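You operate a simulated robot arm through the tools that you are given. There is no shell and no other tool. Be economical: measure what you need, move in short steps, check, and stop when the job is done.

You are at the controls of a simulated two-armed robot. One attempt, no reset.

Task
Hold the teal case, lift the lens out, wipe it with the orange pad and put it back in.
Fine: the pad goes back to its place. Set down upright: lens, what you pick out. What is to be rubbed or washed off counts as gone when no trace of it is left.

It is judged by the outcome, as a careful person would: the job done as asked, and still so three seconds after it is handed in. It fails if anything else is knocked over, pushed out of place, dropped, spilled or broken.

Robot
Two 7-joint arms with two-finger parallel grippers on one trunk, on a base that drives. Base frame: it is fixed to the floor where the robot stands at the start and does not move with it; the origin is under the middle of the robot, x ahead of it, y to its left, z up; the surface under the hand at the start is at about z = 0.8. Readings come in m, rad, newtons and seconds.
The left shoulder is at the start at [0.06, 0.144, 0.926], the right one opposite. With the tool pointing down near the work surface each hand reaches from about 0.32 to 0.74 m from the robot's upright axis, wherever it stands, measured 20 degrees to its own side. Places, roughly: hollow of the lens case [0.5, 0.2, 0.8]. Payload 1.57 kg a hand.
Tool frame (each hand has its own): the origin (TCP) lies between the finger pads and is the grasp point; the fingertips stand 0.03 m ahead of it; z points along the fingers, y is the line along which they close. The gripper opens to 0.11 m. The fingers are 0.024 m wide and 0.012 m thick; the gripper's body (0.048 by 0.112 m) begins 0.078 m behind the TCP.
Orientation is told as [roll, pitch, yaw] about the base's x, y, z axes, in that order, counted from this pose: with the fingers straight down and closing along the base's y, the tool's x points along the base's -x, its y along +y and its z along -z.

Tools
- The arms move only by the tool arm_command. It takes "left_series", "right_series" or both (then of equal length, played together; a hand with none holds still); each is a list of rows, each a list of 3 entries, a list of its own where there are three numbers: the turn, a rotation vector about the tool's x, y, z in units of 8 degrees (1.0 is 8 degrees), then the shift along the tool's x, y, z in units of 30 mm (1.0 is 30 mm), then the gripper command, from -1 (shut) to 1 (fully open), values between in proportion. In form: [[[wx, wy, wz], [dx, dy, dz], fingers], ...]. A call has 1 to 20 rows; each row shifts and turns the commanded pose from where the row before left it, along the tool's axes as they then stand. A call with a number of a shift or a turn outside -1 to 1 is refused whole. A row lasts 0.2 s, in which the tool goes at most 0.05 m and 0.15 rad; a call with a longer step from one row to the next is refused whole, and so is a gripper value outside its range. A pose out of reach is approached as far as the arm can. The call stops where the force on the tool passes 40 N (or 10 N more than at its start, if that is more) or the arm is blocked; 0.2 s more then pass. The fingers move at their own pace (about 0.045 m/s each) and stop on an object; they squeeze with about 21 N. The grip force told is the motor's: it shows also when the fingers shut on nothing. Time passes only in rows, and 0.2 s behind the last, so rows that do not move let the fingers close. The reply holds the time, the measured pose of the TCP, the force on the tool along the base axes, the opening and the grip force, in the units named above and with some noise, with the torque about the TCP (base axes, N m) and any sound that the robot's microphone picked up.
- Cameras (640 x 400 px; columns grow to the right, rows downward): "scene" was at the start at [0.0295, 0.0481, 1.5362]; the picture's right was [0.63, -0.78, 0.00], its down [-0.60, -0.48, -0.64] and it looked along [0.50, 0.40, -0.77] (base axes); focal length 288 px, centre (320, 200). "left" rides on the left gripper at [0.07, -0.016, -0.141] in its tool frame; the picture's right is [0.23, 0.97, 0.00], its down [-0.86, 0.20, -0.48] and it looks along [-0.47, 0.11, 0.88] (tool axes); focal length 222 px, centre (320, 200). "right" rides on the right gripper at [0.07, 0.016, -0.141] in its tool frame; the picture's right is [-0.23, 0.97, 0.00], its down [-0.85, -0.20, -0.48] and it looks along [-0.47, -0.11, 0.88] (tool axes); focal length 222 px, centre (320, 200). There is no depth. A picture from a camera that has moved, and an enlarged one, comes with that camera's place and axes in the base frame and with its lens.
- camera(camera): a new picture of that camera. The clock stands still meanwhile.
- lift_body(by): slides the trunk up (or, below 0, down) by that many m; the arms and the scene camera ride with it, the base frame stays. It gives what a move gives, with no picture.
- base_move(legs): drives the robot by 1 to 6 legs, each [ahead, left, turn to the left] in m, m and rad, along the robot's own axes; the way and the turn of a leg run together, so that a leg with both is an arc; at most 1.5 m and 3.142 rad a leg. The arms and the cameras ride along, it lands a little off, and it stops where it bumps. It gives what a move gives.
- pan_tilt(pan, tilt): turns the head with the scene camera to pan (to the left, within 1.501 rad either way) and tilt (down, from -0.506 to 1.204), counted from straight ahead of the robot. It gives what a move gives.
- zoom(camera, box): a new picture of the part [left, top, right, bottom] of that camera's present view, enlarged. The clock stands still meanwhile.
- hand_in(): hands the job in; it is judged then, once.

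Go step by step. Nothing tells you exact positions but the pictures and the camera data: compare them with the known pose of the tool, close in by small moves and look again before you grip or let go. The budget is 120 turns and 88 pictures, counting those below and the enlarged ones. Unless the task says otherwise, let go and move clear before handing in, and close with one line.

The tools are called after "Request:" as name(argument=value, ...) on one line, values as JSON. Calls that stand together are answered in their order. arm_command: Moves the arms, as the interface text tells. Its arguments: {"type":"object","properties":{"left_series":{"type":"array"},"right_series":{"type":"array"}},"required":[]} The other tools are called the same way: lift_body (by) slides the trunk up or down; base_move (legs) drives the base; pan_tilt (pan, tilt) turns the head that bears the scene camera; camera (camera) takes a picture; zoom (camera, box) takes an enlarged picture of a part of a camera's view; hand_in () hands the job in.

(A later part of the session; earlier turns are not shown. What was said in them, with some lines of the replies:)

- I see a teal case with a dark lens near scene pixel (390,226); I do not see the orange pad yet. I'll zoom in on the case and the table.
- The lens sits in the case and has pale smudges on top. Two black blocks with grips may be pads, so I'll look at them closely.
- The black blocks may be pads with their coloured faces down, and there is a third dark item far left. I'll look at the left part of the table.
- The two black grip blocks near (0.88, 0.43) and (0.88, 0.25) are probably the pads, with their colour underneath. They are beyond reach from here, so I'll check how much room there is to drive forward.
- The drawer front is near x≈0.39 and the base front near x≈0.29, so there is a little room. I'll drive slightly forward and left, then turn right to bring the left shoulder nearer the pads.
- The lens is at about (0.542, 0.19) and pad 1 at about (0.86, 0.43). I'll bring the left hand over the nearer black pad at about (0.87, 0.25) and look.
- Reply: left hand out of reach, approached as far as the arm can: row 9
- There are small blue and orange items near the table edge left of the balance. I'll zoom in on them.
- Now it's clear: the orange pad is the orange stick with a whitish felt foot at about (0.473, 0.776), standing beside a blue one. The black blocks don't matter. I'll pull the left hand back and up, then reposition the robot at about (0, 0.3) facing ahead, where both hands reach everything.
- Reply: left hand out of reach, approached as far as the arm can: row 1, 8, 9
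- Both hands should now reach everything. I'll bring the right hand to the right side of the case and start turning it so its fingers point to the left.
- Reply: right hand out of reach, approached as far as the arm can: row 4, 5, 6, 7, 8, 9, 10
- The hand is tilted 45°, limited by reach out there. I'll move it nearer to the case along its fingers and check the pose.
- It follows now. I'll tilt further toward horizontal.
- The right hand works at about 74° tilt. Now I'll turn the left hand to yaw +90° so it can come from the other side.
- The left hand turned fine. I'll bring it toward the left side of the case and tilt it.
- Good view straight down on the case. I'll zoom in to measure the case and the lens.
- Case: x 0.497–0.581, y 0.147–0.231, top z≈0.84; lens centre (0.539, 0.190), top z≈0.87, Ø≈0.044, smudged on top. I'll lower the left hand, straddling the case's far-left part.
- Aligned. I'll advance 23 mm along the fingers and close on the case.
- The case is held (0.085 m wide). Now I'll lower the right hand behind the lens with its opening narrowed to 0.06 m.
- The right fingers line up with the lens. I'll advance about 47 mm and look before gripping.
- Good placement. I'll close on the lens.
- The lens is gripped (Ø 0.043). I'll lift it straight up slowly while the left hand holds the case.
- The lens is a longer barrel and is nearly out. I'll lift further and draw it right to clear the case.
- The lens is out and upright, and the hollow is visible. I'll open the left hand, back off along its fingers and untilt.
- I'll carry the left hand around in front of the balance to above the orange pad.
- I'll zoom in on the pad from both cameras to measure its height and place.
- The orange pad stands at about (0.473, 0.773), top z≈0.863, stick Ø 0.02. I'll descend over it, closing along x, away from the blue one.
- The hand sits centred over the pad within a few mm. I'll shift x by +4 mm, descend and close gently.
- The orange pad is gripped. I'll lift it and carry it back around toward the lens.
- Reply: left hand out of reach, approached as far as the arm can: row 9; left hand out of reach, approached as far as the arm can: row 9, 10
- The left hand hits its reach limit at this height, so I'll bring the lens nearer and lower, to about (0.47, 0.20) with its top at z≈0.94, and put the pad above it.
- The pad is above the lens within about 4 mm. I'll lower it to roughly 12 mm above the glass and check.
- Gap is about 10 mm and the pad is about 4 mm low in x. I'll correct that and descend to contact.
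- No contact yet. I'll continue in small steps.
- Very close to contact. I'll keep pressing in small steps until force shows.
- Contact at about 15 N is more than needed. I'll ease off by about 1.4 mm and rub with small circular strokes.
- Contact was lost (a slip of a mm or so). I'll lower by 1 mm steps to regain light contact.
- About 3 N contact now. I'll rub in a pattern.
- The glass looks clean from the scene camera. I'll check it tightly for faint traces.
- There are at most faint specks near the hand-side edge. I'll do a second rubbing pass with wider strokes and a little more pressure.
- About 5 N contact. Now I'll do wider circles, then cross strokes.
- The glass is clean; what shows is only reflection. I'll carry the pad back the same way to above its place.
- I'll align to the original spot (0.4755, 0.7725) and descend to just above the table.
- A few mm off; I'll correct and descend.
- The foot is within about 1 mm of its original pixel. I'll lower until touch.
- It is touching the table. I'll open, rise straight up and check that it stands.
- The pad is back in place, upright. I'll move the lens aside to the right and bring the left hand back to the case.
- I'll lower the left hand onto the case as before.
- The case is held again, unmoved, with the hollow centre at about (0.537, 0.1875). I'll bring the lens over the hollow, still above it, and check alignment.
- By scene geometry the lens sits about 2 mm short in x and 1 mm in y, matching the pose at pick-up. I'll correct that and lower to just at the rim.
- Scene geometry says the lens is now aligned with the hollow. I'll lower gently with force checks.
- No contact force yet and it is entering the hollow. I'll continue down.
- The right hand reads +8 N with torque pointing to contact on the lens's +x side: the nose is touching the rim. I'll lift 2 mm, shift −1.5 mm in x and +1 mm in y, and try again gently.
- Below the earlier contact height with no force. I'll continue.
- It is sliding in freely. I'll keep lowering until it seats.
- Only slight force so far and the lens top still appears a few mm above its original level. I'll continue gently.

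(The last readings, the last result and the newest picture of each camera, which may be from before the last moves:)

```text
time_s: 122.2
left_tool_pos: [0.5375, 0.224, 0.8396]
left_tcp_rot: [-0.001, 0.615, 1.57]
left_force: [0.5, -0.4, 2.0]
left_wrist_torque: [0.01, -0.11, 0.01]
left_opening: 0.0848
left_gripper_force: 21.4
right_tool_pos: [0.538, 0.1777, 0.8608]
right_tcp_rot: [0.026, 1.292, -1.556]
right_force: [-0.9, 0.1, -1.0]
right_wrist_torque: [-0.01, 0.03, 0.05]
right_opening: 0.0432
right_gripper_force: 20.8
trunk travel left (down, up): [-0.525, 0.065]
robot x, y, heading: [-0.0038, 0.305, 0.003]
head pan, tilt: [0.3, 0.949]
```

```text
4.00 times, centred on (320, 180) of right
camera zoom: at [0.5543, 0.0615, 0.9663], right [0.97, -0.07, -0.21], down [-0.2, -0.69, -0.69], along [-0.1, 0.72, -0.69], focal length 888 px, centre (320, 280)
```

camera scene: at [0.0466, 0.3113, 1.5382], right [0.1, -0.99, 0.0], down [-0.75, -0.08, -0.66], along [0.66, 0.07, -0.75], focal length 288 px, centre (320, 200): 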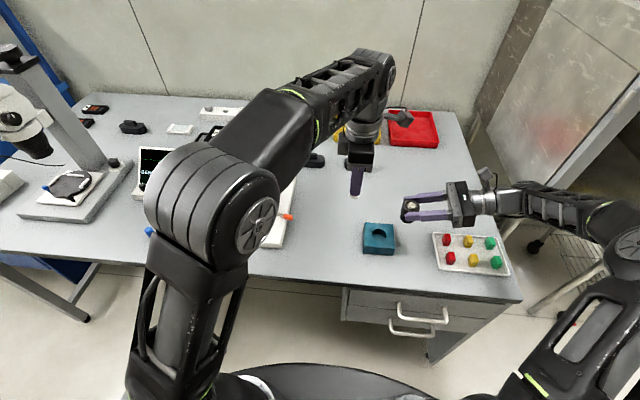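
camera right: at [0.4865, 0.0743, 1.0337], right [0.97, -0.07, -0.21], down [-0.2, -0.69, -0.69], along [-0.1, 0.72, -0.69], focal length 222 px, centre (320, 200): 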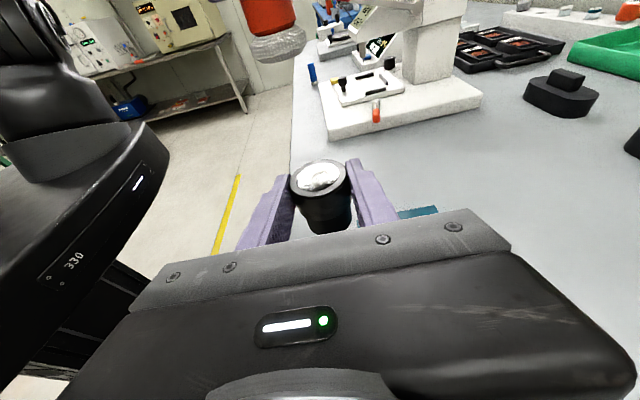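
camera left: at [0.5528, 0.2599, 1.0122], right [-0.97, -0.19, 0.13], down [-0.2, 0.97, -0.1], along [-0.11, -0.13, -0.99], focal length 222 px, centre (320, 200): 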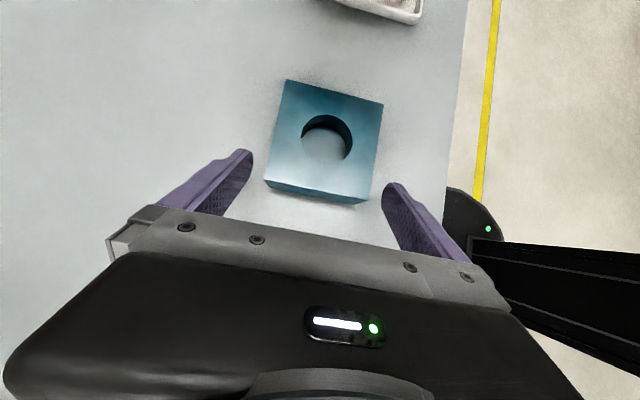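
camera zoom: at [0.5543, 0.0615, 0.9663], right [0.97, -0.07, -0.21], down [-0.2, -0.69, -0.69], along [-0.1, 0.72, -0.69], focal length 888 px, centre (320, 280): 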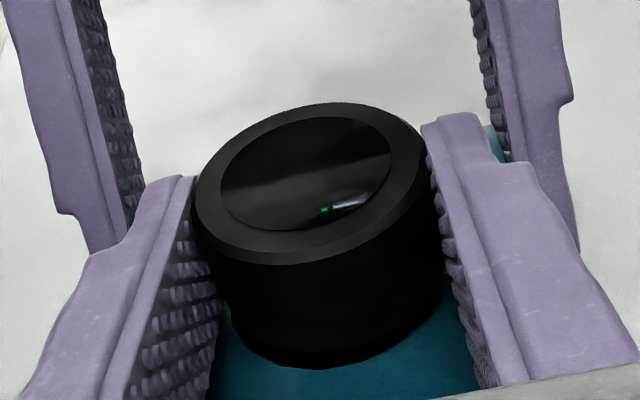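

The nose is deep in the hollow and free; only a last couple of mm may remain. I'll release slowly so it settles, and look.

Request:
arm_command(right_series=[[[0, 0, 0], [0, 0, 0], -0.15], [[0, 0, 0], [0, 0, 0], -0.05], [[0, 0, 0], [0, 0, 0], 0.05], [[0, 0, 0], [0, 0, 0], 0.09], [[0, 0, 0], [0, 0, 0], 0.09]])

Request:
zoom(camera="scene", box=[396, 190, 444, 226])

Request:
zoom(camera="right", box=[240, 130, 400, 230])

```text
time_s: 123.4
left_tool_pos: [0.5362, 0.2256, 0.8386]
left_tcp_rot: [0.001, 0.615, 1.572]
left_force: [0.2, 0.2, 1.1]
left_wrist_torque: [0.03, -0.08, 0.04]
left_opening: 0.0848
left_gripper_force: 21.4
right_tool_pos: [0.5392, 0.1787, 0.862]
right_tcp_rot: [0.027, 1.291, -1.555]
right_force: [0.2, -0.4, 0.5]
right_wrist_torque: [-0.01, 0.03, 0.02]
right_opening: 0.0602
right_gripper_force: 0.1
trunk travel left (down, up): [-0.525, 0.065]
robot x, y, heading: [-0.0034, 0.3053, 0.005]
head pan, tilt: [0.3, 0.949]
```

```text
11.11 times, centred on (420, 208) of scene
camera zoom: at [0.0381, 0.325, 1.5307], right [0.3, -0.95, 0.0], down [-0.78, -0.24, -0.58], along [0.56, 0.17, -0.81], focal length 3200 px, centre (-791, 111)
```

zoom: 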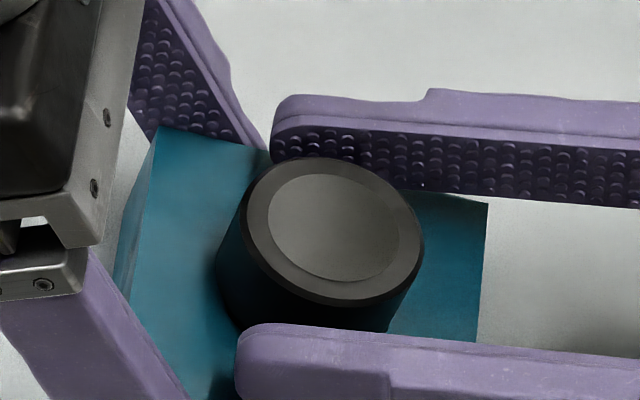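

```text
4.00 times, centred on (320, 180) of right
camera zoom: at [0.5543, 0.0615, 0.9664], right [0.97, -0.07, -0.21], down [-0.2, -0.69, -0.69], along [-0.1, 0.72, -0.69], focal length 888 px, centre (320, 280)
```

zoom: 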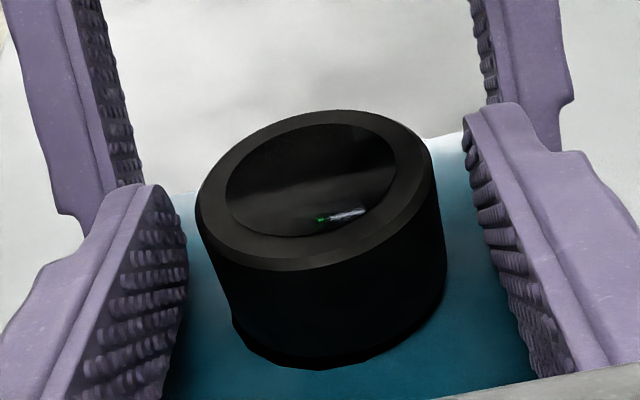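

The lens has settled; its top is back at its pre-lift pixel (421, 210.5), so it is seated. I'll withdraw the right hand along its fingers, then release the case.

Request:
arm_command(right_series=[[[0, 0, 0], [0, 0, -0.5], 0.09], [[0, 0, 0], [0, 0, -0.9], 0.09], [[0, 0, 0], [0, 0, -0.9], 0.09], [[0, 0, 0], [0.5, 0, -0.6], 0.09], [[0, 0, 0], [0.9, 0, 0], 0.09], [[0, 0, 0], [0.9, 0, 0], 0.09], [[0, 0, 0], [0, 0, 0], 0.09]])

Request:
arm_command(left_series=[[[0, 0, 0], [0, 0, 0], 0.7], [[0, 0, 0], [0, 0, 0], 1], [[0, 0, 0], [0, 0, 0], 1], [[0, 0, 0], [0, 0, -0.4], 1], [[0, 0, 0], [0, 0, -0.9], 1], [[0, 0, 0], [0, 0, -0.9], 1], [[0, 0, 0], [0, 0, -0.9], 1], [[0, 0, 0], [0, 0, -0.9], 1], [[0, 0, 0], [0.2, 0, -0.9], 1], [[0, 0, 0], [0, 0, 0], 1]])

Request:
camera(camera="scene")

Request:
zoom(camera="scene", box=[370, 180, 466, 240])

Request:
zoom(camera="left", box=[260, 85, 380, 195])

```text
time_s: 125.0
left_tool_pos: [0.5367, 0.2241, 0.8383]
left_tcp_rot: [0.0, 0.615, 1.573]
left_force: [-1.1, 0.3, 2.0]
left_wrist_torque: [-0.06, -0.12, -0.01]
left_opening: 0.0848
left_gripper_force: 20.8
right_tool_pos: [0.5378, 0.1123, 0.95]
right_tcp_rot: [0.025, 1.291, -1.554]
right_force: [0.7, 0.6, -0.6]
right_wrist_torque: [0.02, -0.02, -0.03]
right_opening: 0.0601
right_gripper_force: 0.0
trunk travel left (down, up): [-0.525, 0.065]
robot x, y, heading: [-0.0057, 0.3013, 0.007]
head pan, tilt: [0.3, 0.949]
```

```text
time_s: 127.2
left_tool_pos: [0.5388, 0.3033, 0.965]
left_tcp_rot: [0.0, 0.615, 1.573]
left_force: [-0.5, -0.3, -0.3]
left_wrist_torque: [-0.01, 0.02, -0.03]
left_opening: 0.1099
left_gripper_force: 0.2
right_tool_pos: [0.5379, 0.1122, 0.9501]
right_tcp_rot: [0.023, 1.294, -1.556]
right_force: [0.2, 0.1, -0.5]
right_wrist_torque: [-0.04, 0.02, 0.01]
right_opening: 0.0598
right_gripper_force: 0.0
trunk travel left (down, up): [-0.525, 0.065]
robot x, y, heading: [-0.0031, 0.3058, 0.004]
head pan, tilt: [0.3, 0.949]
```

```text
11 pictures are left
camera scene: at [0.0384, 0.3249, 1.5307], right [0.3, -0.95, 0.0], down [-0.78, -0.24, -0.58], along [0.56, 0.17, -0.81], focal length 288 px, centre (320, 200)
```

scene: 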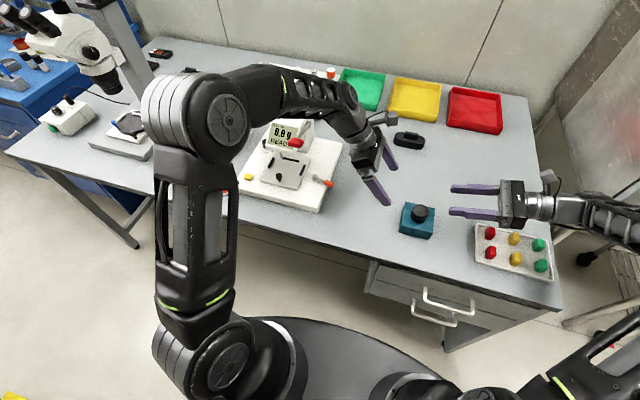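

```text
6.67 times, centred on (418, 210) of scene
camera zoom: at [0.0384, 0.3249, 1.5307], right [0.3, -0.95, 0.0], down [-0.78, -0.24, -0.58], along [0.56, 0.17, -0.81], focal length 1920 px, centre (-333, 133)
```

zoom: 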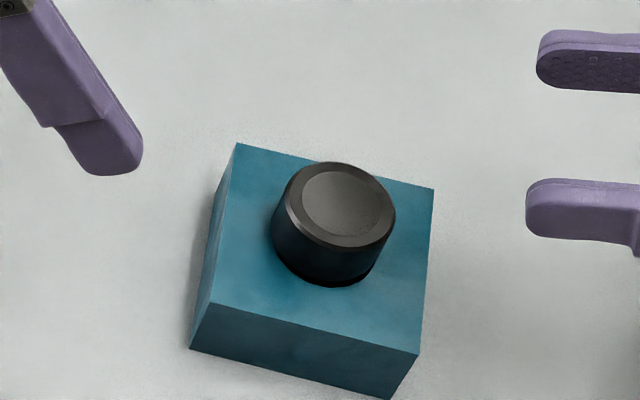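

```text
3.64 times, centred on (320, 140) of left
camera zoom: at [0.554, 0.3262, 1.1198], right [-0.97, -0.19, 0.13], down [-0.2, 0.97, -0.1], along [-0.11, -0.13, -0.99], focal length 808 px, centre (320, 418)
```

zoom: 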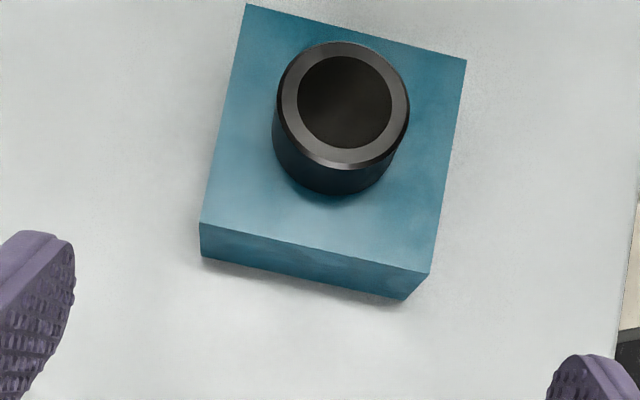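

The case stands fine, but the lens may sit a few mm proud. I'll look closer.

Request:
zoom(camera="scene", box=[404, 198, 440, 228])

Request:
zoom(camera="right", box=[260, 110, 380, 210])

```text
13.33 times, centred on (422, 213) of scene
camera zoom: at [0.0384, 0.3249, 1.5307], right [0.3, -0.95, 0.0], down [-0.78, -0.24, -0.58], along [0.56, 0.17, -0.81], focal length 3840 px, centre (-1040, 27)
```

zoom: 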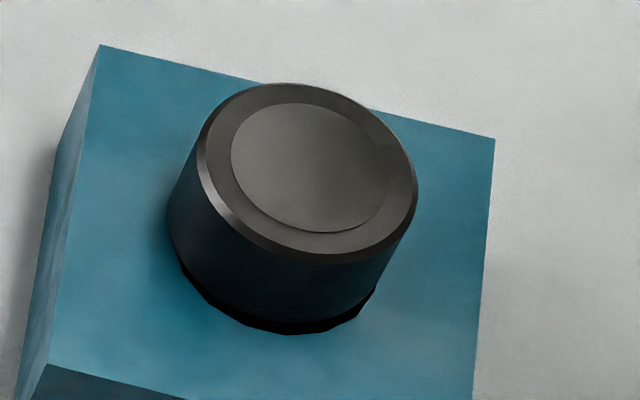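

```text
4.00 times, centred on (320, 160) of right
camera zoom: at [0.5539, -0.0038, 1.0551], right [0.97, -0.07, -0.21], down [-0.2, -0.69, -0.69], along [-0.1, 0.72, -0.69], focal length 888 px, centre (320, 360)
```

zoom: 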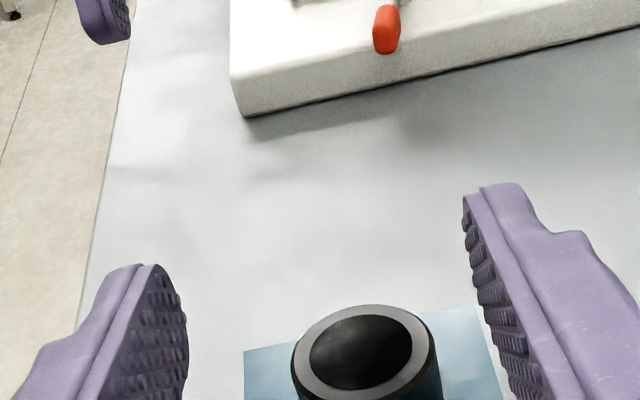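

Cross-checking both views, the lens is not raised. It sits flat and upright in the hollow, within the hole's clearance, and the glass is clean. I'll move both hands clear and take a last look.

Request:
arm_command(left_series=[[[0, 0, 0], [0, 0, -0.9], 1], [[0, 0, 0], [0, 0, -0.9], 1], [[0, 0, 0], [0, 0, 0], 1]], right_series=[[[0, 0, 0], [0.6, 0, -0.8], 0.09], [[0, 0, 0], [0.6, 0, -0.8], 0.09], [[0, 0, 0], [0, 0, 0], 0.09]])

Request:
camera(camera="scene")

```text
time_s: 128.0
left_tool_pos: [0.5385, 0.3353, 1.0079]
left_tcp_rot: [0.001, 0.614, 1.573]
left_force: [-0.1, 0.9, -0.2]
left_wrist_torque: [-0.03, 0.01, 0.02]
left_opening: 0.1098
left_gripper_force: 0.0
right_tool_pos: [0.5374, 0.0713, 0.9968]
right_tcp_rot: [0.022, 1.289, -1.559]
right_force: [-0.6, 0.2, 0.1]
right_wrist_torque: [0.0, 0.01, -0.01]
right_opening: 0.0599
right_gripper_force: 0.1
trunk travel left (down, up): [-0.525, 0.065]
robot x, y, heading: [-0.0029, 0.3052, 0.004]
head pan, tilt: [0.3, 0.949]
```

```text
6 pictures are left
camera scene: at [0.0384, 0.3254, 1.5307], right [0.3, -0.95, 0.0], down [-0.78, -0.24, -0.58], along [0.56, 0.17, -0.81], focal length 288 px, centre (320, 200)
```

scene: 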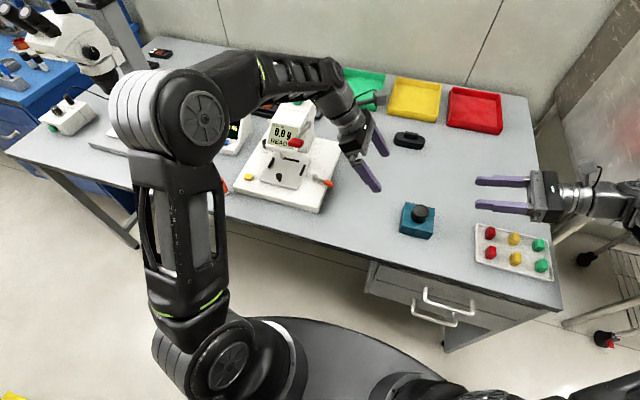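

Everything is in place: the lens sits clean in the case, the pad is back, and both hands are clear. I'll hand in.

Request:
hand_in()

```text
The job is handed in.
```

The job is handed in: the lens is wiped clean and back upright in the teal case, and the orange pad stands within about 1 mm of its original spot. The case ended up about 2.5 mm from where it started.
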